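You operate a simulated robot arm through the tools that you are given. There is no shell and no other tool. Be economical: measure what you need, move in short steps, check, and stop when the job is done.

The job below is to be done with a simulated two-armed robot. You get a single attempt, and the scene is never put back.

## Task
On the left half of the narrow table, fold the blue towel in half.

The check looks at the end state, three seconds after you hand in, the way a careful person would. Anything else that was tipped, shoved, dropped, spilled or broken makes it a failure. Flat cloth is picked up by pressing the open fingertips on it (5 to 10 N) and closing them slowly along it; thin cloth reads only 2 to 8 mm in the jaws.

## Robot
Two 7-joint arms with two-finger parallel grippers on one trunk, on a base that drives. Base frame: it is fixed to the floor where the robot stands at the start and does not move with it; the origin is under the middle of the robot, x ahead of it, y to its left, z up; the surface under the hand at the start is at about z = 0.8. Readings come in m, degrees, newtons and seconds.
The left shoulder is at the start at [0.071, 0.156, 1.005], the right one opposite. Places, roughly: left half of the narrow table [0.6, 0, 0.8]. Payload 3.91 kg a hand.
The TCP of each hand is the grasp point between the finger pads, 0.03 m short of the fingertips. In the tool frame z runs along the fingers and y along their closing line. Largest opening 0.11 m; finger width 0.02, thickness 0.01; the body of the gripper, 0.048 by 0.112 m, starts 0.055 m behind the TCP.
Orientation is that of the tool frame in the base frame, as a unit quaternion [w, x, y, z]. With the fingers straight down and closing along the base's y, the tool's x points along the base's -x, its y along +y and its z along -z.

## Interface
- The arms move only by the tool move_arm. It takes "left_plan", "right_plan" or both (then of equal length, played together; a hand with none holds still); each is a list of rows, each a list of 7 numbers: the shift along the tool's x, y, z in units of 20 mm (1.0 is 20 mm), then the turn, a rotation vector about the tool's x, y, z in units of 5 degrees (1.0 is 5 degrees), then the gripper command, from -1 (shut) to 1 (fully open), values between in proportion. In form: [[tx, ty, tz, rx, ry, rz, hand], ...]. A call has 1 to 10 rows; each row shifts and turns the commanded pose from where the row before left it, along the tool's axes as they then stand. A call with a number of a shift or a turn outside -1 to 1 is refused whole. A row lasts 0.2 s, in which the tool goes at most 0.05 m and 8.6 degrees; a call with a longer step from one row to the next is refused whole, and so is a gripper value outside its range. A pose out of reach is approached as far as the arm can. The call stops where the force on the tool passes 40 N (or 10 N more than at its start, if that is more) or the arm is blocked; 0.2 s more then pass. The fingers move at their own pace (about 0.108 m/s each) and stop on an object; they squeeze with about 25 N. The grip force told is the motor's: it shows also when the fingers shut on nothing. Time passes only in rows, and 0.2 s behind the last, so rows that do not move let the fingers close. The reply holds the time, the measured pose of the TCP, the force on the tool along the base axes, the opening and the grip force, in the units named above and with some noise, with the torque about the TCP (base axes, N m) and any sound that the robot's microphone picked up.
- Cameras (640 x 400 px; columns grow to the right, rows downward): "scene" is now at [0.141, -0.01, 1.2418]; the picture's right is [-0.10, -1.00, 0.00], its down [-0.48, 0.05, -0.87] and it looks along [0.87, -0.09, -0.49] (base axes); focal length 260 px, centre (320, 200). "left" rides on the left gripper at [0.072, -0.017, -0.103] in its tool frame; the picture's right is [0.23, 0.97, 0.00], its down [-0.76, 0.18, -0.62] and it looks along [-0.61, 0.14, 0.78] (tool axes); focal length 222 px, centre (320, 200). "right" rides on the right gripper at [0.072, 0.017, -0.103] in its tool frame; the picture's right is [-0.23, 0.97, 0.00], its down [-0.76, -0.18, -0.62] and it looks along [-0.61, -0.14, 0.78] (tool axes); focal length 222 px, centre (320, 200). There is no depth. A picture from a camera that has moved, and an enlarged one, comes with that camera's place and axes in the base frame and with its lens.
- get_image(camera): a new picture of that camera. It takes no simulated time.
- slide_trunk(by): slides the trunk up (or, below 0, down) by that many m; the arms and the scene camera ride with it, the base frame stays. It gives what a move gives, with no picture.
- drive_base(legs): drives the robot by 1 to 6 legs, each [ahead, left, turn to the left] in m, m and degrees, along the robot's own axes; the way and the turn of a leg run together, so that a leg with both is an arc; at most 1.5 m and 180 degrees a leg. The arms and the cameras ride along, it lands a little off, and it stops where it bumps. It gives what a move gives.
- head_to(pan, tilt): turns the head with the scene camera to pan (to the left, within 86 degrees either way) and tilt (down, from -29 to 69), counted from straight ahead of the robot. It gives what a move gives.
- inspect(camera, box): a new picture of the part [left, top, right, bottom] of that camera's present view, enlarged. It takes no simulated time.
- sign_off(): hands the job in; it is judged then, once.

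Work in short steps. Places have to be worked out from the pictures, the camera data and where the tool is seen: move nearer, look again, correct. Check each grasp and each placing, and mend what went wrong. You have 120 turns and 108 pictures in all, those below and enlarged ones among them. Open the grippers and draw the arms clear of the work before you hand the job in, unless the task says otherwise; then end with one line.

The tools are called after "Request:" as name(argument=value, ...) on one line, values as JSON. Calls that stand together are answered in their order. move_arm: Moves the arms, as the interface text tells. Its arguments: {"type":"object","properties":{"left_plan":{"type":"array","items":{"type":"array","items":{"type":"number"}}},"right_plan":{"type":"array","items":{"type":"array","items":{"type":"number"}}}},"required":[]} The other tools are called the same way: slide_trunk (by) slides the trunk up or down; drive_base (legs) drives the base; head_to (pan, tilt) turns the head that bears the scene camera; get_image (camera) takes a picture; inspect (camera, box) takes an enlarged picture of a part of a camera's view; sign_off () hands the job in.

At the start:

```text
t: 0.0
left_tcp_pos: [0.6225, 0.1498, 1.0429]
left_orientation: [0.0, 0.0, 1.0, 0.0]
left_wrist_force: [0.7, -0.4, 0.4]
left_torque: [0.02, 0.0, 0.03]
left_finger_gap: 0.11
left_grip_force: 0.0
right_tcp_pos: [0.621, -0.4006, 0.9539]
right_orientation: [0.0, -0.001, 1.0, -0.001]
right_wrist_force: [-0.4, -0.5, 0.6]
right_torque: [-0.04, 0.02, -0.01]
right_finger_gap: 0.11
right_grip_force: 0.1
trunk travel left (down, up): [-0.45, 0.49]
robot x, y, heading: [0.0056, -0.0023, 0.0]
head pan, tilt: [-5.7, 29.1]
```

scene: 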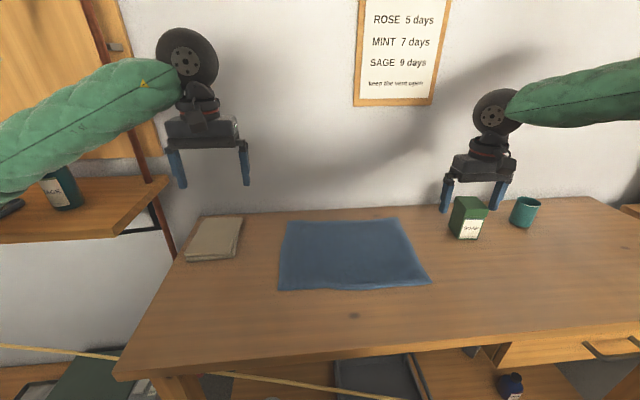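
right: 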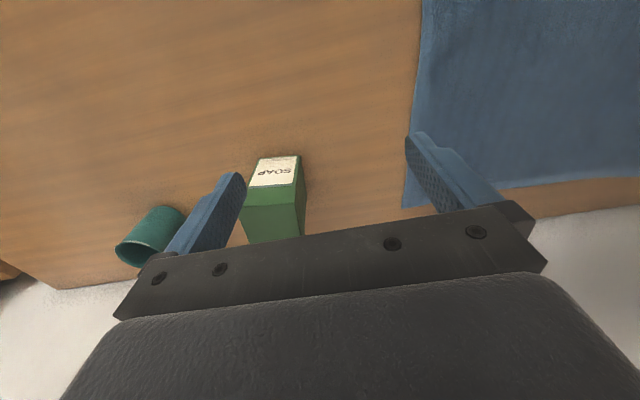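
left: 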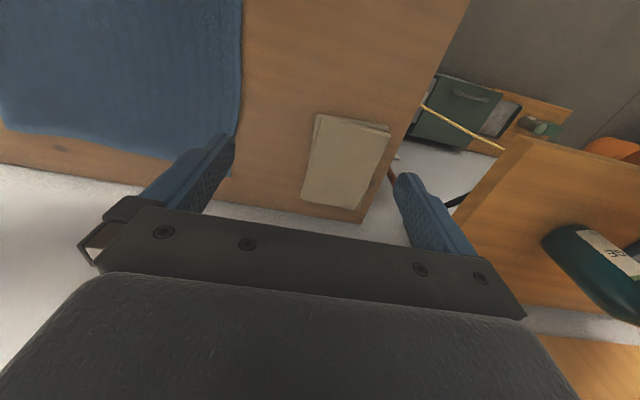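

The towel looks to span about x 0.53–0.80 and y −0.31–0.03. I'll bring both hands above its near corners and then look closer.

Request:
move_arm(left_plan=[[0.39, -0.94, 0.89, 0, 0, 0, 1], [0.39, -0.94, 0.89, 0, 0, 0, 1], [0.39, -0.94, 0.89, 0, 0, 0, 1], [0.39, -0.94, 0.89, 0, 0, 0, 0.5], [0.39, -0.94, 0.89, 0, 0, 0, 0], [0.39, -0.94, 0.89, 0, 0, 0, -0.2], [0.39, -0.94, 0.89, 0, 0, 0, -0.2], [0.39, -0.94, 0.89, 0, 0, 0, -0.2]], right_plan=[[0.41, 0.87, 0, 0, 0, 0, 1], [0.41, 0.87, 0, 0, 0, 0, 1], [0.41, 0.87, 0, 0, 0, 0, 1], [0.41, 0.87, 0, 0, 0, 0, 0.5], [0.41, 0.87, 0.68, 0, 0, 0, 0], [0.41, 0.87, 0.68, 0, 0, 0, -0.2], [0.41, 0.87, 0.68, 0, 0, 0, -0.2], [0.41, 0.87, 0.68, 0, 0, 0, -0.2]])

Request:
head_to(pan=-12, tilt=42)

Request:
get_image(camera="scene")

Request:
get_image(camera="left")

Request:
get_image(camera="right")

```text
t: 2.0
left_tcp_pos: [0.5451, 0.0259, 0.9174]
left_orientation: [0.016, -0.018, 1.0, 0.001]
left_wrist_force: [0.0, 0.3, -0.3]
left_torque: [0.01, 0.02, 0.01]
left_finger_gap: 0.0439
left_grip_force: 0.0
right_tcp_pos: [0.5492, -0.2377, 0.9028]
right_orientation: [0.006, -0.018, 1.0, 0.004]
right_wrist_force: [-0.3, -0.3, -1.0]
right_torque: [0.04, -0.03, -0.04]
right_finger_gap: 0.0438
right_grip_force: 0.1
trunk travel left (down, up): [-0.45, 0.49]
robot x, y, heading: [-0.0062, 0.0061, 2.2]
head pan, tilt: [-5.7, 29.1]
stopped in row 8 (left hand): the arm was blocked; the commanded pose is now the measured one
```

```text
t: 2.8
left_tcp_pos: [0.5439, 0.0251, 0.9167]
left_orientation: [0.014, -0.018, 1.0, 0.002]
left_wrist_force: [0.3, 0.4, 0.4]
left_torque: [-0.03, 0.02, -0.02]
left_finger_gap: 0.0439
left_grip_force: 0.0
right_tcp_pos: [0.5482, -0.2375, 0.9062]
right_orientation: [0.007, -0.017, 1.0, 0.003]
right_wrist_force: [0.2, 0.9, 0.4]
right_torque: [0.0, -0.02, 0.02]
right_finger_gap: 0.044
right_grip_force: 0.0
trunk travel left (down, up): [-0.45, 0.49]
robot x, y, heading: [-0.0003, 0.0107, 2.2]
head pan, tilt: [-12.0, 42.0]
```

```text
104 pictures are left
camera scene: at [0.1123, -0.0102, 1.224], right [-0.17, -0.99, -0.01], down [-0.65, 0.12, -0.75], along [0.74, -0.12, -0.66], focal length 260 px, centre (320, 200)
```

scene: 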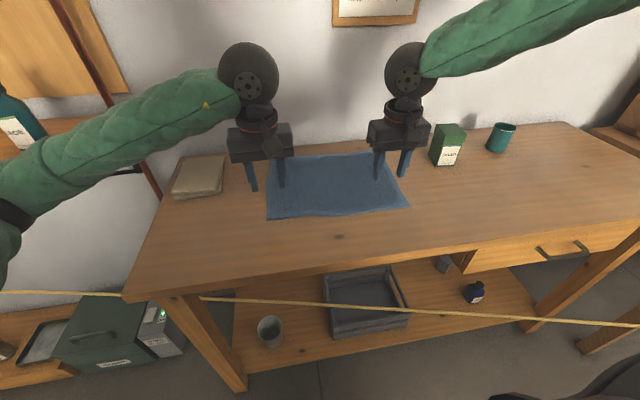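

```text
103 pictures are left
camera left: at [0.4718, 0.0053, 1.0175], right [-0.26, 0.97, 0.0], down [0.74, 0.2, 0.65], along [0.62, 0.17, -0.76], focal length 222 px, centre (320, 200)
```

left: 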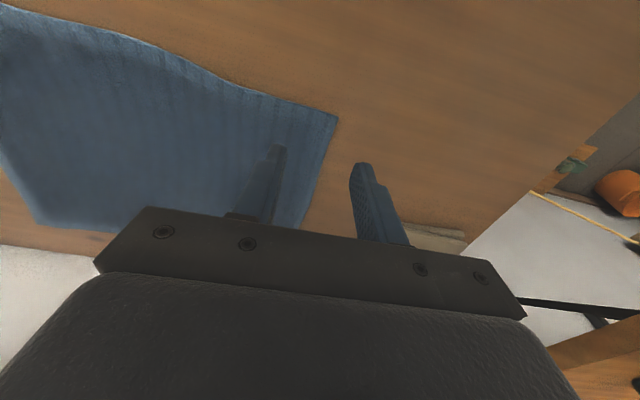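

```text
102 pictures are left
camera right: at [0.4751, -0.2237, 1.0086], right [0.19, 0.98, 0.01], down [0.76, -0.15, 0.63], along [0.62, -0.11, -0.77], focal length 222 px, centre (320, 200)
```

right: 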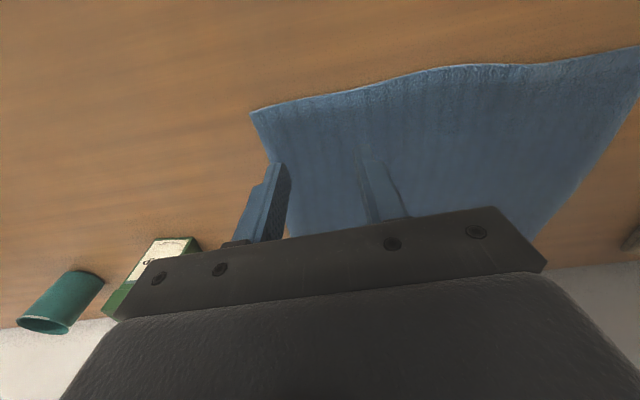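

The left hand stopped as blocked, which is probably a joint or inner-reach limit on the cross-body side. Re-centring the base in front of the towel should help, so I'll look to the sides first to see whether there is room.

Request:
head_to(pan=-80, tilt=45)

Request:
get_image(camera="scene")

Request:
head_to(pan=-10, tilt=67)

Request:
get_image(camera="scene")

Request:
head_to(pan=70, tilt=40)

Request:
get_image(camera="scene")

```text
t: 4.1
left_tcp_pos: [0.5453, 0.0249, 0.9154]
left_orientation: [0.014, -0.019, 1.0, 0.002]
left_wrist_force: [-0.5, 0.2, -0.3]
left_torque: [0.04, -0.03, -0.01]
left_finger_gap: 0.0442
left_grip_force: 0.0
right_tcp_pos: [0.5489, -0.2364, 0.906]
right_orientation: [0.007, -0.019, 1.0, 0.005]
right_wrist_force: [-0.4, 0.3, -0.7]
right_torque: [-0.02, 0.03, 0.01]
right_finger_gap: 0.0438
right_grip_force: 0.1
trunk travel left (down, up): [-0.45, 0.49]
robot x, y, heading: [-0.0036, 0.0114, 2.5]
head pan, tilt: [-80.0, 45.0]
```

```text
101 pictures are left
camera scene: at [0.0474, -0.0759, 1.2184], right [-0.98, -0.21, -0.02], down [-0.14, 0.7, -0.7], along [0.16, -0.69, -0.71], focal length 260 px, centre (320, 200)
```

scene: 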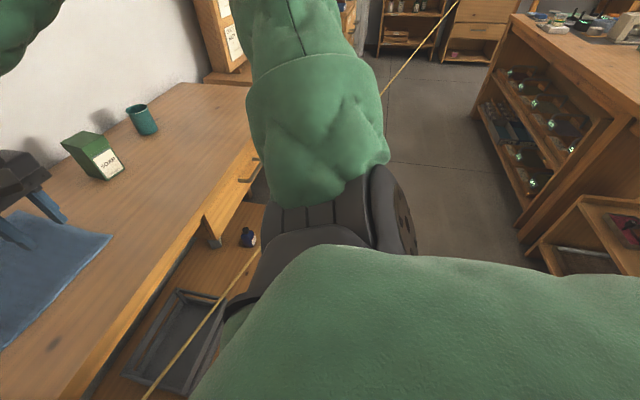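

```text
t: 5.5
left_tcp_pos: [0.5446, 0.0261, 0.9167]
left_orientation: [0.014, -0.02, 1.0, 0.002]
left_wrist_force: [0.2, 0.4, 0.4]
left_torque: [-0.03, -0.01, -0.02]
left_finger_gap: 0.0441
left_grip_force: 0.1
right_tcp_pos: [0.5496, -0.2365, 0.9046]
right_orientation: [0.008, -0.018, 1.0, 0.004]
right_wrist_force: [-0.2, -0.2, 0.2]
right_torque: [-0.02, 0.01, 0.0]
right_finger_gap: 0.044
right_grip_force: 0.1
trunk travel left (down, up): [-0.45, 0.49]
robot x, y, heading: [-0.006, 0.0099, 2.1]
head pan, tilt: [-10.0, 67.0]
```

```text
100 pictures are left
camera scene: at [0.0883, -0.0041, 1.1923], right [-0.14, -0.99, -0.01], down [-0.91, 0.13, -0.4], along [0.4, -0.05, -0.92], focal length 260 px, centre (320, 200)
```

scene: 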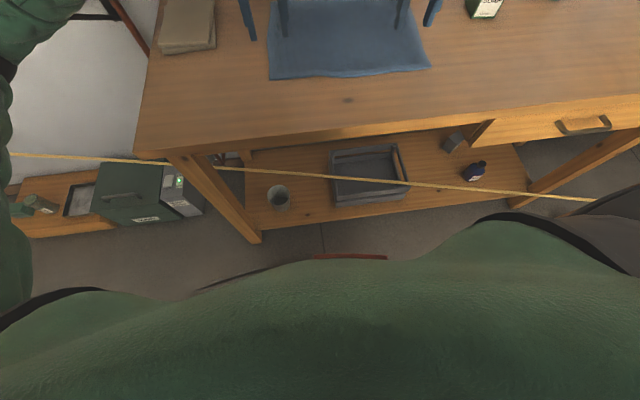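

```text
t: 7.1
left_tcp_pos: [0.5451, 0.0261, 0.9159]
left_orientation: [0.013, -0.019, 1.0, 0.002]
left_wrist_force: [0.2, 0.2, -0.4]
left_torque: [0.01, 0.0, 0.01]
left_finger_gap: 0.0441
left_grip_force: 0.1
right_tcp_pos: [0.5497, -0.2366, 0.9052]
right_orientation: [0.007, -0.018, 1.0, 0.004]
right_wrist_force: [0.2, 0.2, -0.1]
right_torque: [0.03, -0.01, 0.01]
right_finger_gap: 0.044
right_grip_force: 0.0
trunk travel left (down, up): [-0.45, 0.49]
robot x, y, heading: [-0.0025, 0.0072, 2.3]
head pan, tilt: [70.0, 40.0]
```

```text
99 pictures are left
camera scene: at [0.0563, 0.0847, 1.2268], right [0.95, -0.31, 0.01], down [-0.19, -0.61, -0.77], along [0.24, 0.73, -0.64], focal length 260 px, centre (320, 200)
```

scene: 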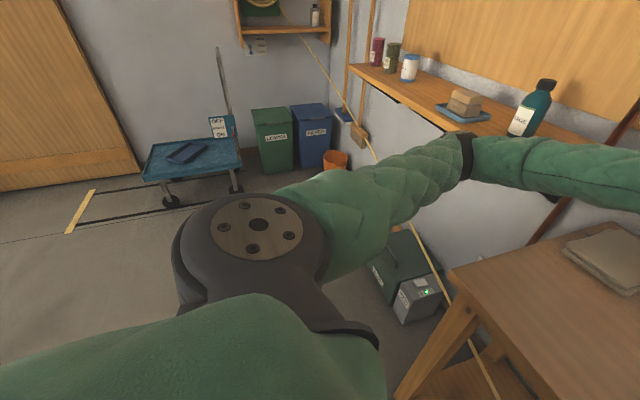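

A cord runs across the space between the robot and the table, and the left forearm is near both it and the shelf. I'll zoom in on that area.

Request:
inspect(camera="scene", box=[300, 60, 620, 260])

```text
2.00 times, centred on (460, 160) of scene
camera zoom: at [0.0563, 0.0847, 1.2268], right [0.95, -0.31, 0.01], down [-0.19, -0.61, -0.77], along [0.24, 0.73, -0.64], focal length 521 px, centre (40, 280)
```

zoom: 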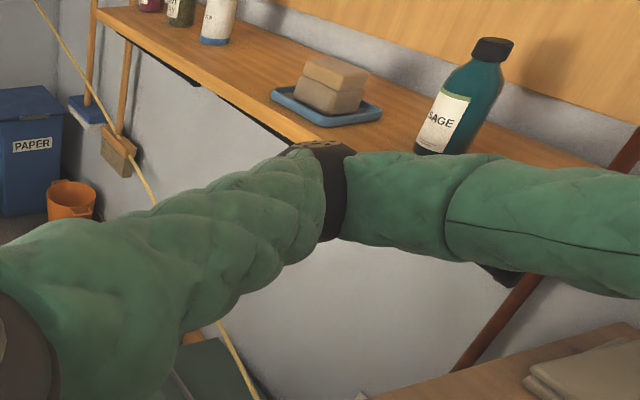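

The left elbow is resting against the shelf edge beside the bottle. I'll back the base off a little, which frees the elbow and gives the arms more room, and then square it up.

Request:
drive_base(legs=[[-0.09, 0, 0], [0, 0, -2.2]])

Request:
get_image(camera="scene")

```text
t: 8.6
left_tcp_pos: [0.468, 0.0022, 0.9077]
left_orientation: [0.005, 0.003, 1.0, 0.0]
left_wrist_force: [0.0, -1.3, -1.0]
left_torque: [0.03, -0.02, 0.0]
left_finger_gap: 0.0443
left_grip_force: 0.1
right_tcp_pos: [0.4597, -0.26, 0.8984]
right_orientation: [0.0, 0.004, 1.0, 0.001]
right_wrist_force: [-0.5, -0.4, 0.6]
right_torque: [0.0, -0.03, 0.02]
right_finger_gap: 0.0442
right_grip_force: 0.0
trunk travel left (down, up): [-0.45, 0.49]
robot x, y, heading: [-0.0931, 0.0102, -0.2]
head pan, tilt: [70.0, 40.0]
```

```text
97 pictures are left
camera scene: at [-0.0139, 0.0843, 1.2252], right [0.94, -0.35, 0.0], down [-0.22, -0.6, -0.77], along [0.27, 0.72, -0.64], focal length 260 px, centre (320, 200)
```

scene: 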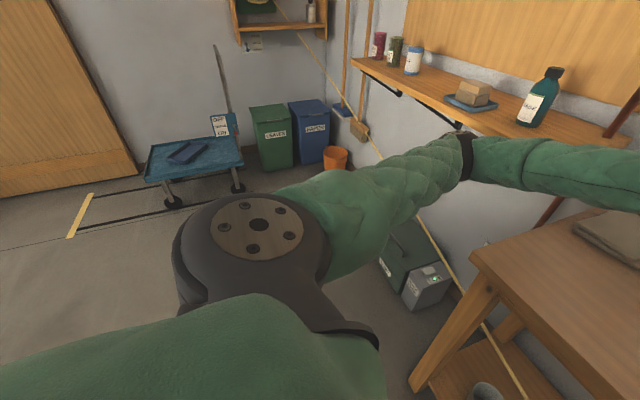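

The elbow is clear of the shelf. Both wrist views put the near corners at about (0.542, 0.040) and (0.528, −0.296). I'll move the hands forward to hover just inside each corner.

Request:
move_arm(left_plan=[[-0.73, 0.02, 0.4, 0, 0, 0, -0.35], [-0.73, 0.02, 0.4, 0, 0, 0, -0.35], [-0.73, 0.02, 0.4, 0, 0, 0, -0.35], [-0.73, 0.02, 0.4, 0, 0, 0, -0.35], [-0.73, 0.02, 0.4, 0, 0, 0, -0.35], [-0.73, 0.02, 0.4, 0, 0, 0, -0.35], [0, 0, 0, 0, 0, 0, -0.35]], right_plan=[[-0.71, -0.02, 0.32, 0, 0, 0, -0.35], [-0.71, -0.02, 0.32, 0, 0, 0, -0.35], [-0.71, -0.02, 0.32, 0, 0, 0, -0.35], [-0.71, -0.02, 0.32, 0, 0, 0, -0.35], [-0.71, -0.02, 0.32, 0, 0, 0, -0.35], [-0.71, -0.02, 0.32, 0, 0, 0, -0.35], [0, 0, 0, 0, 0, 0, -0.35]])

Request:
get_image(camera="left")

Request:
get_image(camera="right")

Request:
get_image(camera="scene")

```text
t: 10.2
left_tcp_pos: [0.5577, 0.0049, 0.8583]
left_orientation: [0.004, 0.003, 1.0, -0.001]
left_wrist_force: [-0.1, -0.9, -0.8]
left_torque: [-0.02, -0.03, -0.03]
left_finger_gap: 0.036
left_grip_force: 0.1
right_tcp_pos: [0.5462, -0.2635, 0.8597]
right_orientation: [0.0, 0.003, 1.0, 0.0]
right_wrist_force: [-0.6, -0.2, 0.6]
right_torque: [-0.03, 0.0, 0.0]
right_finger_gap: 0.0359
right_grip_force: 0.3
trunk travel left (down, up): [-0.45, 0.49]
robot x, y, heading: [-0.0927, 0.0097, -0.4]
head pan, tilt: [70.0, 40.0]
```

```text
96 pictures are left
camera left: at [0.4845, -0.0115, 0.9614], right [-0.22, 0.98, 0.0], down [0.76, 0.17, 0.63], along [0.62, 0.14, -0.78], focal length 222 px, centre (320, 200)
```

left: 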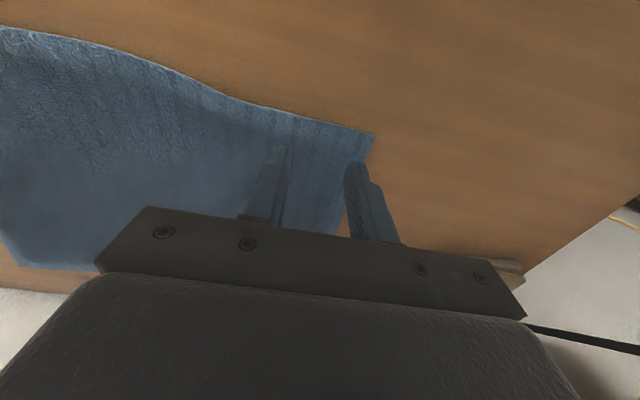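

```text
95 pictures are left
camera right: at [0.474, -0.2457, 0.9641], right [0.23, 0.97, 0.0], down [0.76, -0.18, 0.62], along [0.61, -0.14, -0.78], focal length 222 px, centre (320, 200)
```

right: 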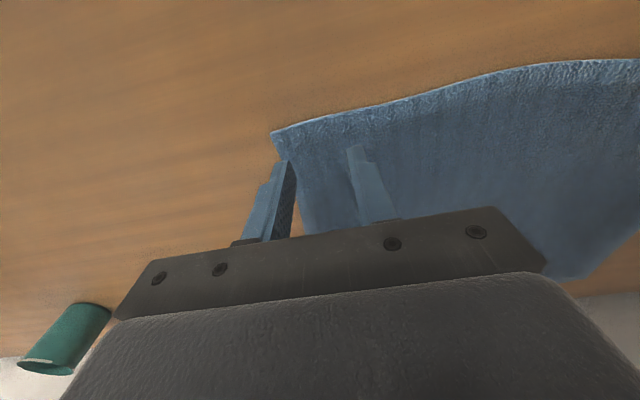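

```text
94 pictures are left
camera scene: at [-0.0134, 0.0852, 1.2252], right [0.94, -0.35, 0.0], down [-0.22, -0.6, -0.77], along [0.27, 0.72, -0.64], focal length 260 px, centre (320, 200)
```

scene: 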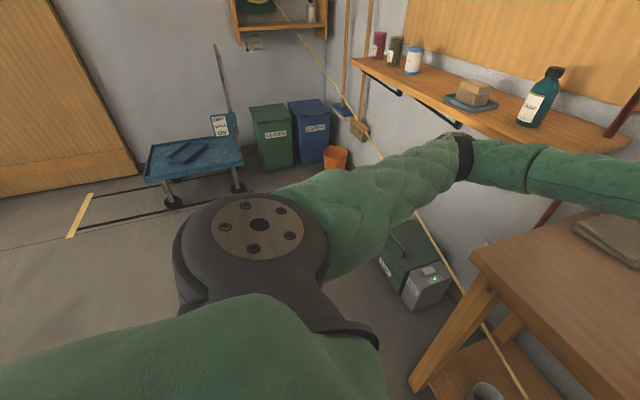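

Both finger pairs hover just inside the corners. I'll lower them gently and watch the contact force.

Request:
head_to(pan=-8, tilt=45)

Request:
move_arm(left_plan=[[0, 0, 0.3, 0, 0, 0, -0.35], [0, 0, 0.3, 0, 0, 0, -0.35], [0, 0, 0.3, 0, 0, 0, -0.35], [0, 0, 0.15, 0, 0, 0, -0.35]], right_plan=[[0, 0, 0.3, 0, 0, 0, -0.35], [0, 0, 0.3, 0, 0, 0, -0.35], [0, 0, 0.3, 0, 0, 0, -0.35], [0, 0, 0.15, 0, 0, 0, -0.35]])

```text
t: 11.7
left_tcp_pos: [0.5568, 0.0048, 0.8603]
left_orientation: [0.005, 0.002, 1.0, -0.001]
left_wrist_force: [-0.1, -0.5, -0.2]
left_torque: [-0.03, -0.01, 0.0]
left_finger_gap: 0.0356
left_grip_force: 0.0
right_tcp_pos: [0.5472, -0.2642, 0.8595]
right_orientation: [0.0, 0.003, 1.0, 0.0]
right_wrist_force: [-0.8, 0.3, 0.1]
right_torque: [0.0, 0.0, -0.01]
right_finger_gap: 0.0352
right_grip_force: 0.0
trunk travel left (down, up): [-0.45, 0.49]
robot x, y, heading: [-0.0914, 0.0071, -0.2]
head pan, tilt: [-8.0, 45.0]
```

```text
t: 12.7
left_tcp_pos: [0.5573, 0.0045, 0.8391]
left_orientation: [0.005, 0.003, 1.0, -0.001]
left_wrist_force: [0.4, -0.5, -0.5]
left_torque: [0.0, 0.0, 0.01]
left_finger_gap: 0.0359
left_grip_force: 0.1
right_tcp_pos: [0.5472, -0.2634, 0.8393]
right_orientation: [0.0, 0.004, 1.0, -0.001]
right_wrist_force: [0.1, 0.4, -0.1]
right_torque: [0.02, -0.03, 0.01]
right_finger_gap: 0.0358
right_grip_force: 0.0
trunk travel left (down, up): [-0.45, 0.49]
robot x, y, heading: [-0.092, 0.0055, -0.4]
head pan, tilt: [-8.0, 45.0]
```

There is no contact yet with the tips at about 0.809, so I'll keep lowering in finer steps.

Request:
move_arm(left_plan=[[0, 0, 0.15, 0, 0, 0, -0.35], [0, 0, 0.1, 0, 0, 0, -0.35], [0, 0, 0, 0, 0, 0, -0.35]], right_plan=[[0, 0, 0.15, 0, 0, 0, -0.35], [0, 0, 0.1, 0, 0, 0, -0.35], [0, 0, 0, 0, 0, 0, -0.35]])

```text
t: 13.5
left_tcp_pos: [0.5563, 0.0058, 0.8341]
left_orientation: [0.005, 0.002, 1.0, 0.0]
left_wrist_force: [1.9, -1.2, 6.4]
left_torque: [0.02, -0.02, 0.04]
left_finger_gap: 0.036
left_grip_force: 0.3
right_tcp_pos: [0.5473, -0.262, 0.8348]
right_orientation: [0.0, 0.003, 1.0, 0.0]
right_wrist_force: [1.9, 0.4, 1.3]
right_torque: [0.0, -0.01, 0.02]
right_finger_gap: 0.0357
right_grip_force: 0.0
trunk travel left (down, up): [-0.45, 0.49]
robot x, y, heading: [-0.0924, 0.0092, -0.4]
head pan, tilt: [-8.0, 45.0]
```

The left hand presses with 6.4 N and the right with only 1.3 N. I'll lower the right slightly more, then close both slowly.

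Request:
move_arm(right_plan=[[0, 0, 0.08, 0, 0, 0, -0.35], [0, 0, 0, 0, 0, 0, -0.35]])

```text
t: 14.1
left_tcp_pos: [0.556, 0.0045, 0.8346]
left_orientation: [0.005, 0.002, 1.0, -0.001]
left_wrist_force: [1.9, -1.7, 5.5]
left_torque: [-0.01, -0.03, 0.0]
left_finger_gap: 0.0356
left_grip_force: 0.0
right_tcp_pos: [0.5459, -0.263, 0.8338]
right_orientation: [0.0, 0.004, 1.0, 0.001]
right_wrist_force: [0.1, 0.4, 5.1]
right_torque: [0.03, -0.02, 0.02]
right_finger_gap: 0.0355
right_grip_force: 0.1
trunk travel left (down, up): [-0.45, 0.49]
robot x, y, heading: [-0.0898, 0.0069, -0.4]
head pan, tilt: [-8.0, 45.0]
```

Both now press with 5–6 N, so I'll close slowly.

Request:
move_arm(left_plan=[[0, 0, 0.03, 0, 0, 0, -0.42], [0, 0, 0, 0, 0, 0, -0.5], [0, 0, 0, 0, 0, 0, -0.58], [0, 0, 0, 0, 0, 0, -0.66], [0, 0, 0, 0, 0, 0, -0.74], [0, 0, 0, 0, 0, 0, -0.82], [0, 0, 0, 0, 0, 0, -0.9], [0, 0, 0, 0, 0, 0, -1], [0, 0, 0, 0, 0, 0, -1], [0, 0, 0, 0, 0, 0, -1]], right_plan=[[0, 0, 0.03, 0, 0, 0, -0.42], [0, 0, 0, 0, 0, 0, -0.5], [0, 0, 0, 0, 0, 0, -0.58], [0, 0, 0, 0, 0, 0, -0.66], [0, 0, 0, 0, 0, 0, -0.74], [0, 0, 0, 0, 0, 0, -0.82], [0, 0, 0, 0, 0, 0, -0.9], [0, 0, 0, 0, 0, 0, -1], [0, 0, 0, 0, 0, 0, -1], [0, 0, 0, 0, 0, 0, -1]])

Request:
get_image(camera="left")

Request:
get_image(camera="right")

```text
t: 16.3
left_tcp_pos: [0.5564, 0.0047, 0.8334]
left_orientation: [0.005, 0.003, 1.0, -0.002]
left_wrist_force: [-0.9, -11.7, 6.3]
left_torque: [-0.33, 0.05, -0.03]
left_finger_gap: 0.004
left_grip_force: 24.7
right_tcp_pos: [0.5457, -0.2625, 0.8334]
right_orientation: [0.0, 0.003, 1.0, 0.0]
right_wrist_force: [-0.2, 11.3, 7.8]
right_torque: [0.28, -0.02, 0.03]
right_finger_gap: 0.004
right_grip_force: 24.8
trunk travel left (down, up): [-0.45, 0.49]
robot x, y, heading: [-0.0918, 0.0037, -0.3]
head pan, tilt: [-8.0, 45.0]
```

```text
93 pictures are left
camera left: at [0.4841, -0.0121, 0.936], right [-0.22, 0.98, 0.0], down [0.76, 0.17, 0.63], along [0.62, 0.14, -0.78], focal length 222 px, centre (320, 200)
```

left: 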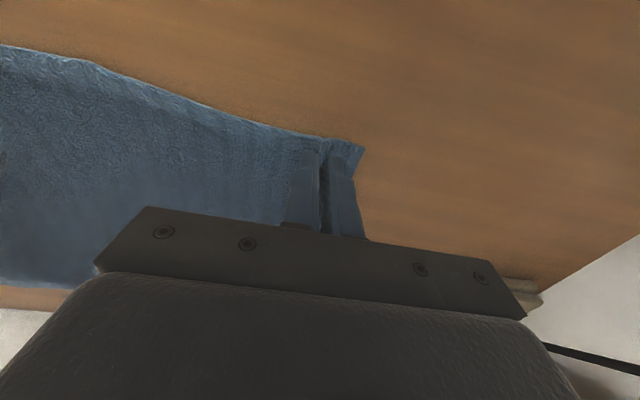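

```text
92 pictures are left
camera right: at [0.4744, -0.245, 0.9371], right [0.23, 0.97, 0.0], down [0.76, -0.18, 0.62], along [0.61, -0.14, -0.78], focal length 222 px, centre (320, 200)
```

right: 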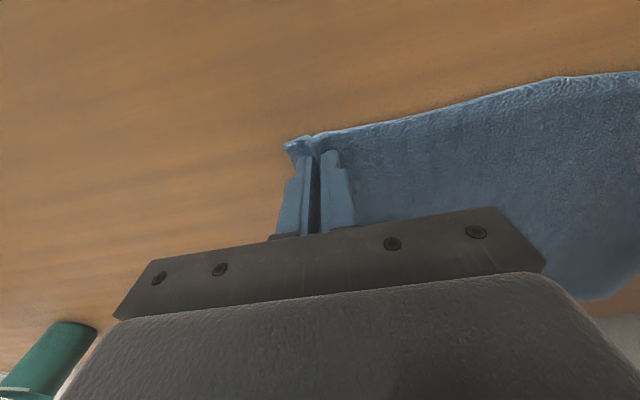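

Both hands hold cloth, with 4 mm jaw openings. I'll lift and carry the near edge up along the first half of an arc, easing the sideways tension slightly.

Request:
move_arm(left_plan=[[-0.09, -0.1, -0.96, 0, 0, 0, -1], [-0.27, -0.1, -0.92, 0, 0, 0, -1], [-0.44, 0, -0.87, 0, 0, 0, -1], [-0.59, 0, -0.79, 0, 0, 0, -1], [-0.73, 0, -0.68, 0, 0, 0, -1], [-0.84, 0, -0.55, 0, 0, 0, -1], [-0.93, 0, -0.41, 0, 0, 0, -1], [-0.99, 0, -0.25, 0, 0, 0, -1], [-1, 0, -0.08, 0, 0, 0, -1]], right_plan=[[-0.09, 0.1, -0.96, 0, 0, 0, -1], [-0.27, 0.1, -0.92, 0, 0, 0, -1], [-0.44, 0, -0.87, 0, 0, 0, -1], [-0.59, 0, -0.79, 0, 0, 0, -1], [-0.73, 0, -0.68, 0, 0, 0, -1], [-0.84, 0, -0.55, 0, 0, 0, -1], [-0.93, 0, -0.41, 0, 0, 0, -1], [-0.99, 0, -0.25, 0, 0, 0, -1], [-1, 0, -0.08, 0, 0, 0, -1]])

Request:
get_image(camera="scene")

```text
t: 18.3
left_tcp_pos: [0.675, -0.0009, 0.944]
left_orientation: [0.005, 0.002, 1.0, -0.001]
left_wrist_force: [0.6, -2.7, -0.3]
left_torque: [-0.07, 0.03, 0.04]
left_finger_gap: 0.0039
left_grip_force: 24.7
right_tcp_pos: [0.6655, -0.26, 0.9423]
right_orientation: [-0.001, 0.004, 1.0, 0.001]
right_wrist_force: [0.0, 3.6, 0.1]
right_torque: [0.1, 0.04, -0.01]
right_finger_gap: 0.0039
right_grip_force: 25.0
trunk travel left (down, up): [-0.45, 0.49]
robot x, y, heading: [-0.0921, 0.0051, -0.2]
head pan, tilt: [-8.0, 45.0]
```

```text
91 pictures are left
camera scene: at [0.0386, -0.0065, 1.2176], right [-0.15, -0.99, 0.0], down [-0.7, 0.1, -0.71], along [0.7, -0.1, -0.71], focal length 260 px, centre (320, 200)
```

scene: 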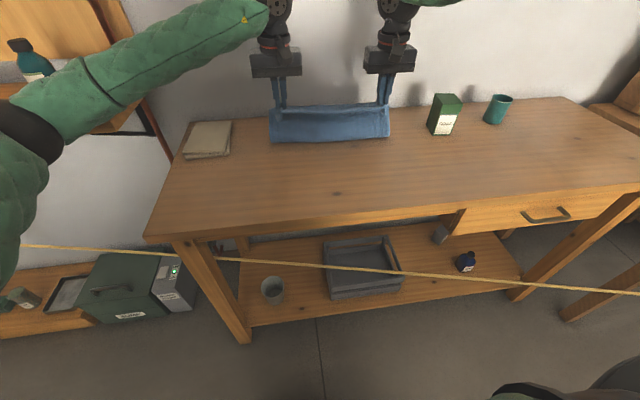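

The cloth is held cleanly and evenly. I'll carry on with the second half of the arc, stopping partway to check clearance to the wall.

Request:
move_arm(left_plan=[[-1, 0, 0.07, 0, 0, 0, -1], [-0.99, 0, 0.23, 0, 0, 0, -1], [-0.93, 0, 0.38, 0, 0, 0, -1], [-0.84, 0, 0.51, 0, 0, 0, -1], [-0.73, 0, 0.63, 0, 0, 0, -1]], right_plan=[[-1, 0, 0.07, 0, 0, 0, -1], [-0.99, 0, 0.23, 0, 0, 0, -1], [-0.93, 0, 0.38, 0, 0, 0, -1], [-0.84, 0, 0.51, 0, 0, 0, -1], [-0.73, 0, 0.63, 0, 0, 0, -1]])

Request:
get_image(camera="left")

Request:
get_image(camera="scene")

```text
t: 19.5
left_tcp_pos: [0.7644, -0.0004, 0.9083]
left_orientation: [0.004, 0.002, 1.0, 0.0]
left_wrist_force: [0.3, -3.6, -0.5]
left_torque: [-0.09, 0.02, -0.01]
left_finger_gap: 0.0038
left_grip_force: 24.9
right_tcp_pos: [0.7556, -0.26, 0.9059]
right_orientation: [-0.001, 0.003, 1.0, 0.001]
right_wrist_force: [0.2, 3.5, 0.2]
right_torque: [0.08, 0.0, 0.0]
right_finger_gap: 0.0036
right_grip_force: 25.2
trunk travel left (down, up): [-0.45, 0.49]
robot x, y, heading: [-0.0906, 0.0074, -0.4]
head pan, tilt: [-8.0, 45.0]
```

```text
90 pictures are left
camera left: at [0.6926, -0.0167, 1.0109], right [-0.22, 0.98, 0.0], down [0.76, 0.17, 0.63], along [0.61, 0.14, -0.78], focal length 222 px, centre (320, 200)
```

left: 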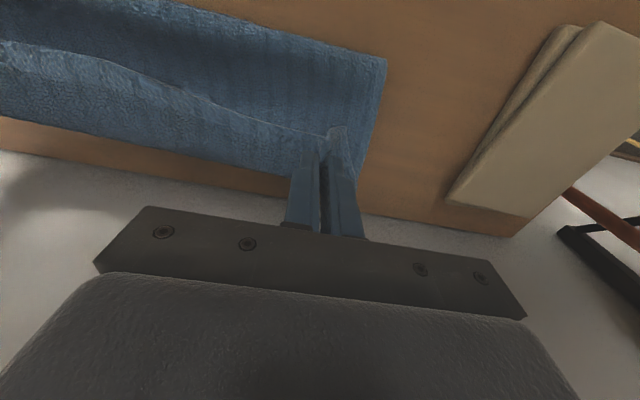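

```text
89 pictures are left
camera scene: at [0.0393, -0.0066, 1.2176], right [-0.15, -0.99, 0.0], down [-0.7, 0.1, -0.71], along [0.7, -0.1, -0.71], focal length 260 px, centre (320, 200)
```

scene: 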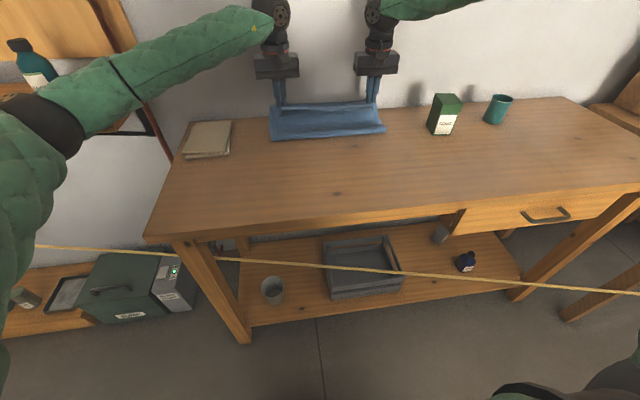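

The fold line is at about x = 0.705 and the far edge at about 0.83, so the sheet slid roughly 3 cm. The gripped edge therefore needs to end at x ≈ 0.82. I'll lower it there carefully, since the table back is near.

Request:
move_arm(left_plan=[[-0.6, 0, 0.5, 0, 0, 0, -1], [-0.6, 0, 0.55, 0, 0, 0, -1], [-0.6, 0, 0.6, 0, 0, 0, -1], [-0.5, 0, 0.7, 0, 0, 0, -1], [-0.4, 0, 0.7, 0, 0, 0, -1]], right_plan=[[-0.6, 0, 0.5, 0, 0, 0, -1], [-0.6, 0, 0.55, 0, 0, 0, -1], [-0.6, 0, 0.6, 0, 0, 0, -1], [-0.5, 0, 0.7, 0, 0, 0, -1], [-0.4, 0, 0.7, 0, 0, 0, -1]])

Request:
get_image(camera="left")

Request:
get_image(camera="right")

Request:
inspect(camera="scene", box=[220, 0, 480, 162])

```text
t: 20.7
left_tcp_pos: [0.8186, -0.0018, 0.8468]
left_orientation: [0.004, 0.003, 1.0, -0.001]
left_wrist_force: [-0.1, -3.3, 0.0]
left_torque: [-0.07, 0.01, 0.0]
left_finger_gap: 0.0038
left_grip_force: 24.9
right_tcp_pos: [0.8082, -0.2615, 0.8449]
right_orientation: [0.0, 0.003, 1.0, 0.0]
right_wrist_force: [-0.4, 3.7, 0.3]
right_torque: [0.06, 0.0, 0.0]
right_finger_gap: 0.0037
right_grip_force: 25.4
trunk travel left (down, up): [-0.45, 0.49]
robot x, y, heading: [-0.0925, 0.0084, -0.2]
head pan, tilt: [-8.0, 45.0]
```

```text
88 pictures are left
camera left: at [0.7463, -0.0177, 0.9501], right [-0.22, 0.98, 0.0], down [0.76, 0.17, 0.63], along [0.61, 0.14, -0.78], focal length 222 px, centre (320, 200)
```

left: 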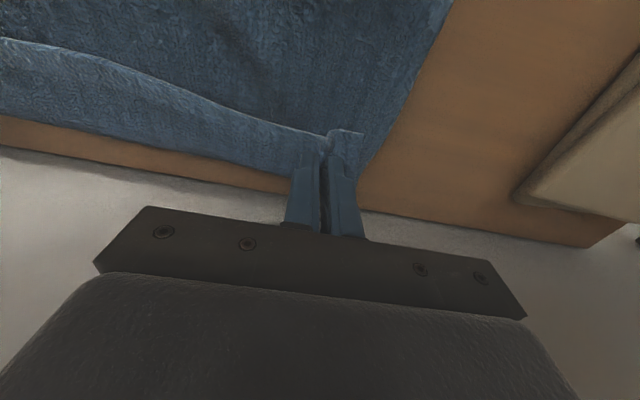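

```text
87 pictures are left
camera right: at [0.7355, -0.2431, 0.9484], right [0.23, 0.97, 0.0], down [0.76, -0.18, 0.62], along [0.61, -0.14, -0.78], focal length 222 px, centre (320, 200)
```

right: 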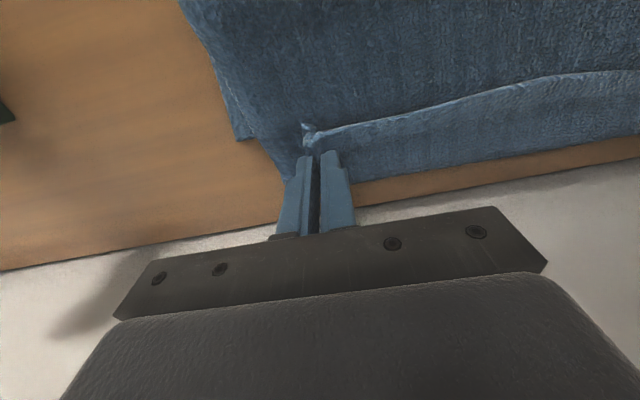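

```text
2.46 times, centred on (350, 81) of scene
camera zoom: at [0.0383, -0.0067, 1.2178], right [-0.15, -0.99, 0.0], down [-0.7, 0.1, -0.71], along [0.7, -0.1, -0.71], focal length 641 px, centre (246, 493)
```

zoom: 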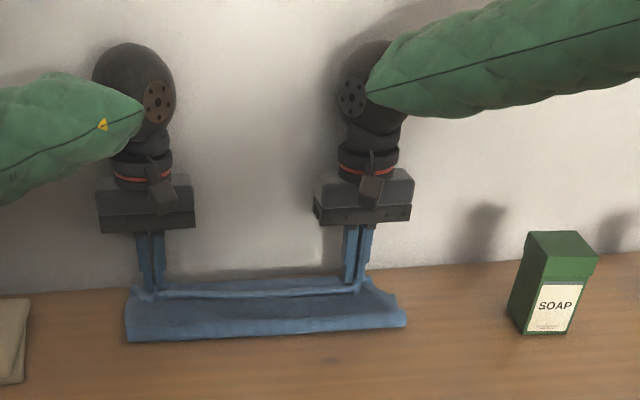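

The edge is nearly down, and no contact force shows. I'll lower a bit more, open slowly, and lift off.

Request:
move_arm(left_plan=[[-0.2, 0, 0.25, 0, 0, 0, -1], [0, 0, 0.15, 0, 0, 0, -1], [0, 0, 0, 0, 0, 0, -0.9], [0, 0, 0, 0, 0, 0, -0.75], [0, 0, 0, 0, 0, 0, -0.6], [0, 0, -0.3, 0, 0, 0, -0.6], [0, 0, -0.8, 0, 0, 0, -0.6], [0, 0, -1, 0, 0, 0, -0.6]], right_plan=[[-0.3, 0, 0.25, 0, 0, 0, -1], [0, 0, 0.1, 0, 0, 0, -1], [0, 0, 0, 0, 0, 0, -0.9], [0, 0, 0, 0, 0, 0, -0.75], [0, 0, 0, 0, 0, 0, -0.6], [0, 0, -0.3, 0, 0, 0, -0.6], [0, 0, -0.8, 0, 0, 0, -0.6], [0, 0, -1, 0, 0, 0, -0.6]])

Request:
get_image(camera="left")

Request:
get_image(camera="right")

Request:
inspect(camera="scene", box=[220, 40, 440, 178])

```text
t: 22.5
left_tcp_pos: [0.8212, -0.0012, 0.8823]
left_orientation: [0.005, 0.002, 1.0, -0.001]
left_wrist_force: [-1.0, 0.3, -0.4]
left_torque: [0.0, 0.02, -0.01]
left_finger_gap: 0.0221
left_grip_force: 0.0
right_tcp_pos: [0.8112, -0.2593, 0.8799]
right_orientation: [-0.001, 0.004, 1.0, 0.0]
right_wrist_force: [-0.2, 0.1, -1.3]
right_torque: [-0.04, -0.02, 0.01]
right_finger_gap: 0.0218
right_grip_force: 0.0
trunk travel left (down, up): [-0.45, 0.49]
robot x, y, heading: [-0.093, 0.0079, -0.5]
head pan, tilt: [-8.0, 45.0]
```

```text
85 pictures are left
camera left: at [0.7497, -0.0169, 0.9854], right [-0.22, 0.97, 0.0], down [0.76, 0.17, 0.63], along [0.62, 0.14, -0.78], focal length 222 px, centre (320, 200)
```

left: 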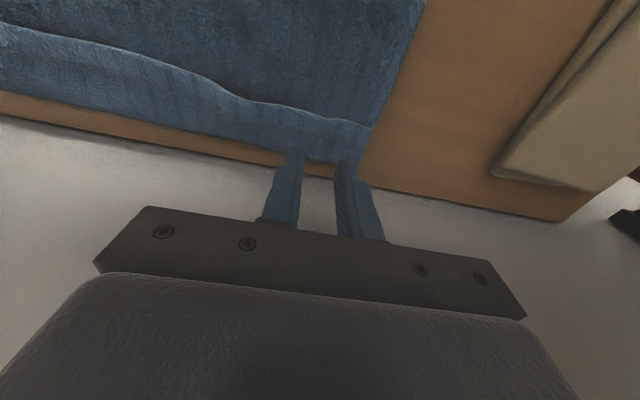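

```text
84 pictures are left
camera right: at [0.74, -0.2422, 0.9843], right [0.23, 0.97, 0.0], down [0.76, -0.18, 0.62], along [0.61, -0.14, -0.78], focal length 222 px, centre (320, 200)
```

right: 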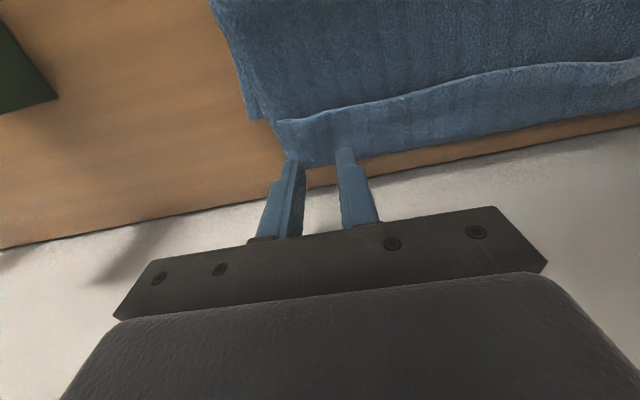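

```text
2.90 times, centred on (330, 109) of scene
camera zoom: at [0.0375, -0.0062, 1.2178], right [-0.14, -0.99, 0.0], down [-0.7, 0.1, -0.71], along [0.7, -0.1, -0.71], focal length 755 px, centre (291, 464)
```

zoom: 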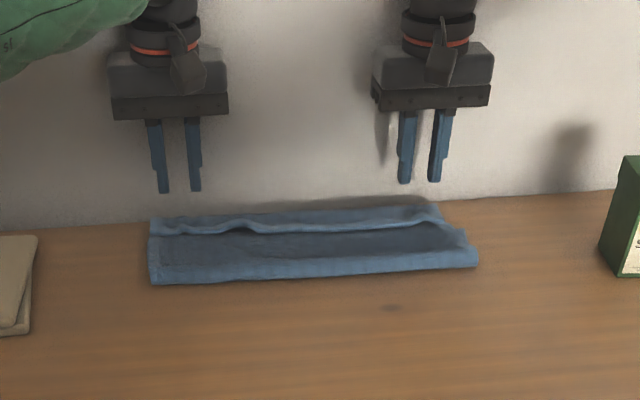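

Both hands have released. I'll raise them straight up and pull them back to get a clear view of the fold.

Request:
move_arm(left_plan=[[0, 0, -1, 0, 0, 0, -0.6], [0, 0, -1, 0, 0, 0, -0.6], [0.8, 0, -1, 0, 0, 0, -0.6], [1, 0, -0.5, 0, 0, 0, -0.6], [1, 0, -0.2, 0, 0, 0, -0.6], [1, 0, 0, 0, 0, 0, -0.6], [1, 0, 0, 0, 0, 0, -0.6], [1, 0, 0, 0, 0, 0, -0.6]], right_plan=[[0, 0, -1, 0, 0, 0, -0.6], [0, 0, -1, 0, 0, 0, -0.6], [0.8, 0, -1, 0, 0, 0, -0.6], [1, 0, -0.5, 0, 0, 0, -0.6], [1, 0, -0.2, 0, 0, 0, -0.6], [1, 0, 0, 0, 0, 0, -0.6], [1, 0, 0, 0, 0, 0, -0.6], [1, 0, 0, 0, 0, 0, -0.6]])

Request:
get_image(camera="left")

Request:
inspect(camera="right", box=[160, 40, 640, 340])

Request:
inspect(camera="scene", box=[240, 80, 420, 192])

```text
t: 24.3
left_tcp_pos: [0.7041, -0.0005, 0.9562]
left_orientation: [0.005, 0.002, 1.0, -0.001]
left_wrist_force: [-0.9, 0.1, -0.5]
left_torque: [-0.01, 0.0, 0.03]
left_finger_gap: 0.0221
left_grip_force: 0.0
right_tcp_pos: [0.6961, -0.2605, 0.9546]
right_orientation: [0.001, 0.003, 1.0, 0.0]
right_wrist_force: [0.1, -1.1, 0.9]
right_torque: [0.01, -0.01, 0.01]
right_finger_gap: 0.022
right_grip_force: 0.1
trunk travel left (down, up): [-0.45, 0.49]
robot x, y, heading: [-0.0941, 0.0065, 0.1]
head pan, tilt: [-8.0, 45.0]
```

```text
82 pictures are left
camera left: at [0.6325, -0.0165, 1.0588], right [-0.22, 0.98, 0.0], down [0.76, 0.17, 0.63], along [0.62, 0.14, -0.78], focal length 222 px, centre (320, 200)
```

left: 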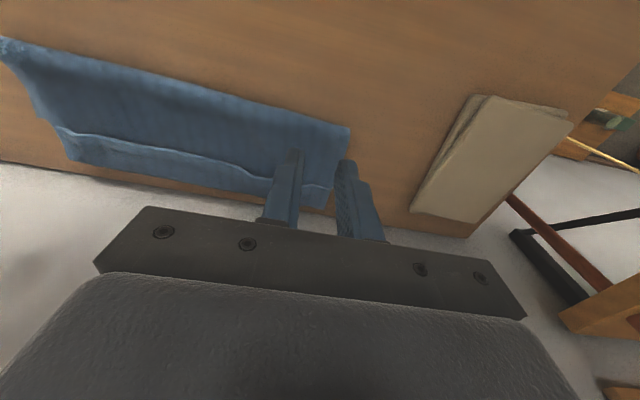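

```text
1.33 times, centred on (400, 190) of right
camera zoom: at [0.6245, -0.2433, 1.0587], right [0.23, 0.97, 0.0], down [0.76, -0.18, 0.62], along [0.61, -0.14, -0.78], focal length 296 px, centre (213, 213)
```

zoom: 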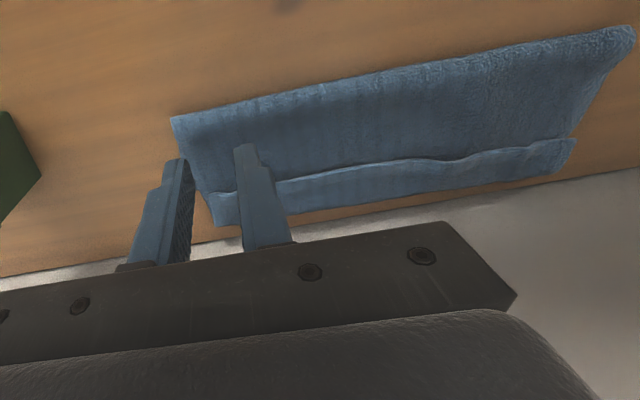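

```text
3.56 times, centred on (330, 136) of scene
camera zoom: at [0.0373, -0.0062, 1.2179], right [-0.14, -0.99, 0.0], down [-0.7, 0.1, -0.71], along [0.7, -0.1, -0.71], focal length 926 px, centre (284, 428)
```

zoom: 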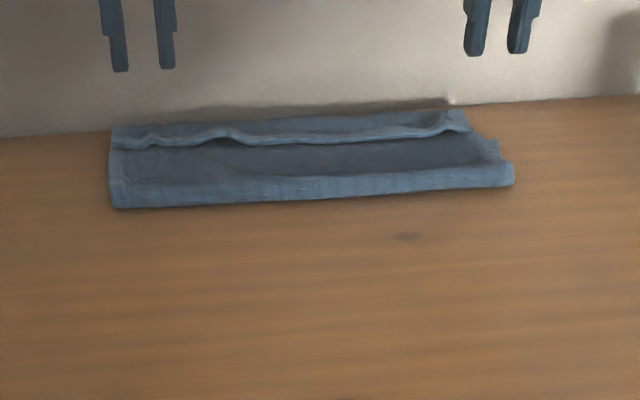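

The pile looks about 0.13 m deep, from x ≈ 0.715 to 0.845. The top layer's hem is curled back by about 3 cm along the far side, so it needs tidying with more room from the wall. I'll grip both layers at the fold corners and pull the bundle toward the robot.

Request:
move_arm(left_plan=[[-0.28, 0.02, 0.9, 0, 0, 0, -0.35], [-0.28, 0.02, 0.9, 0, 0, 0, -0.35], [-0.28, 0.02, 0.9, 0, 0, 0, -0.35], [-0.28, 0.02, 0.9, 0, 0, 0, -0.35], [-0.28, 0.02, 0.9, 0, 0, 0, -0.35], [0, 0, 0.4, 0, 0, 0, -0.35]], right_plan=[[-0.26, -0.04, 0.9, 0, 0, 0, -0.35], [-0.26, -0.04, 0.9, 0, 0, 0, -0.35], [-0.26, -0.04, 0.9, 0, 0, 0, -0.35], [-0.26, -0.04, 0.9, 0, 0, 0, -0.35], [-0.26, -0.04, 0.9, 0, 0, 0, -0.35], [0, 0, 0.4, 0, 0, 0, -0.35]])

Request:
get_image(camera="left")

Request:
get_image(camera="right")

```text
t: 25.7
left_tcp_pos: [0.7333, 0.0004, 0.8552]
left_orientation: [0.004, 0.003, 1.0, -0.001]
left_wrist_force: [0.3, 0.1, -0.4]
left_torque: [0.0, 0.02, 0.02]
left_finger_gap: 0.0361
left_grip_force: 0.2
right_tcp_pos: [0.7233, -0.2646, 0.8561]
right_orientation: [0.0, 0.003, 1.0, 0.001]
right_wrist_force: [0.0, 0.2, -0.4]
right_torque: [0.0, -0.02, 0.0]
right_finger_gap: 0.0359
right_grip_force: 0.0
trunk travel left (down, up): [-0.45, 0.49]
robot x, y, heading: [-0.0928, 0.0059, -0.3]
head pan, tilt: [-8.0, 45.0]
```

```text
79 pictures are left
camera left: at [0.6613, -0.0154, 0.9591], right [-0.22, 0.98, 0.0], down [0.76, 0.17, 0.63], along [0.62, 0.14, -0.78], focal length 222 px, centre (320, 200)
```

left: 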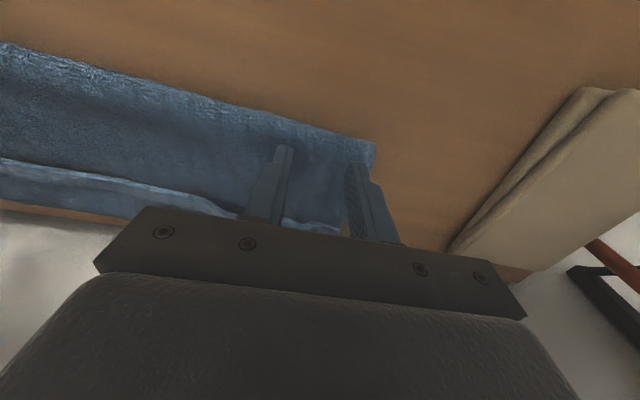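

```text
78 pictures are left
camera right: at [0.6516, -0.2472, 0.9599], right [0.23, 0.97, 0.0], down [0.76, -0.18, 0.62], along [0.61, -0.15, -0.78], focal length 222 px, centre (320, 200)
```

right: 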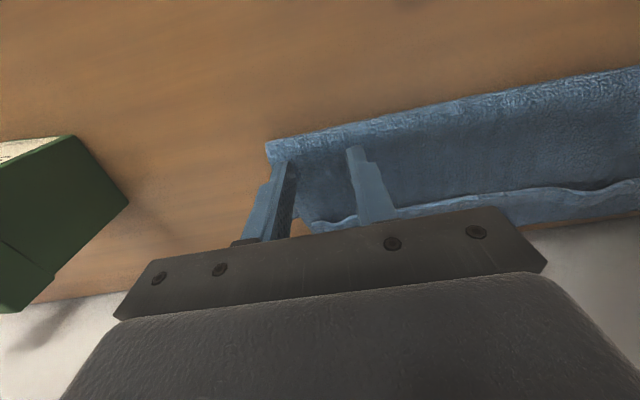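

The alignment is good, so I'll shift the right hand slightly inward and press down in fine steps.

Request:
move_arm(left_plan=[[0, 0, 0.25, 0, 0, 0, -0.35], [0, 0, 0.25, 0, 0, 0, -0.35], [0, 0, 0.2, 0, 0, 0, -0.35], [0, 0, 0, 0, 0, 0, -0.35]], right_plan=[[0, 0.25, 0.25, 0, 0, 0, -0.35], [0, 0, 0.25, 0, 0, 0, -0.35], [0, 0, 0.2, 0, 0, 0, -0.35], [0, 0, 0, 0, 0, 0, -0.35]])

```text
t: 26.7
left_tcp_pos: [0.7324, 0.0001, 0.8476]
left_orientation: [0.008, 0.003, 1.0, 0.0]
left_wrist_force: [-1.3, -0.3, 0.2]
left_torque: [0.01, 0.02, 0.05]
left_finger_gap: 0.0356
left_grip_force: 0.1
right_tcp_pos: [0.7226, -0.2599, 0.8442]
right_orientation: [0.001, 0.004, 1.0, 0.001]
right_wrist_force: [0.3, 0.0, 0.7]
right_torque: [0.03, 0.0, 0.0]
right_finger_gap: 0.036
right_grip_force: 0.1
trunk travel left (down, up): [-0.45, 0.49]
robot x, y, heading: [-0.0937, 0.0077, -0.3]
head pan, tilt: [-8.0, 45.0]
```

The left hand descended only about half of the commanded distance with no force at the tool, so I'll check whether its elbow is touching something.

Request:
head_to(pan=60, tilt=40)

Request:
get_image(camera="scene")

```text
t: 28.1
left_tcp_pos: [0.7315, -0.0005, 0.8465]
left_orientation: [0.007, 0.002, 1.0, 0.0]
left_wrist_force: [-0.6, 0.0, 0.2]
left_torque: [0.02, 0.01, -0.01]
left_finger_gap: 0.0358
left_grip_force: 0.0
right_tcp_pos: [0.7217, -0.2604, 0.8451]
right_orientation: [0.002, 0.004, 1.0, 0.002]
right_wrist_force: [0.1, -0.5, -0.6]
right_torque: [0.0, 0.04, -0.04]
right_finger_gap: 0.0357
right_grip_force: 0.0
trunk travel left (down, up): [-0.45, 0.49]
robot x, y, heading: [-0.0923, 0.0061, -0.4]
head pan, tilt: [60.0, 40.0]
```

```text
77 pictures are left
camera scene: at [-0.0027, 0.0766, 1.2256], right [0.86, -0.51, 0.0], down [-0.32, -0.55, -0.77], along [0.39, 0.66, -0.64], focal length 260 px, centre (320, 200)
```

scene: 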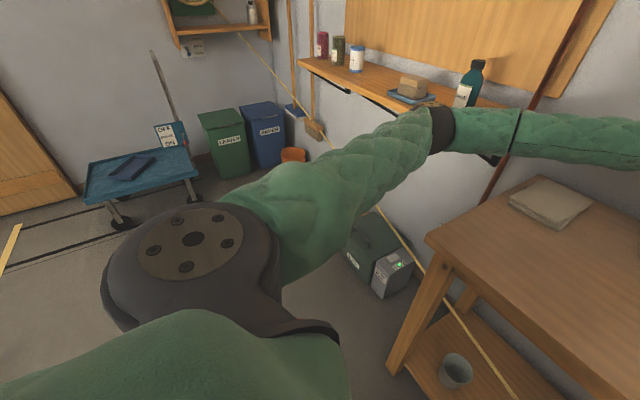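

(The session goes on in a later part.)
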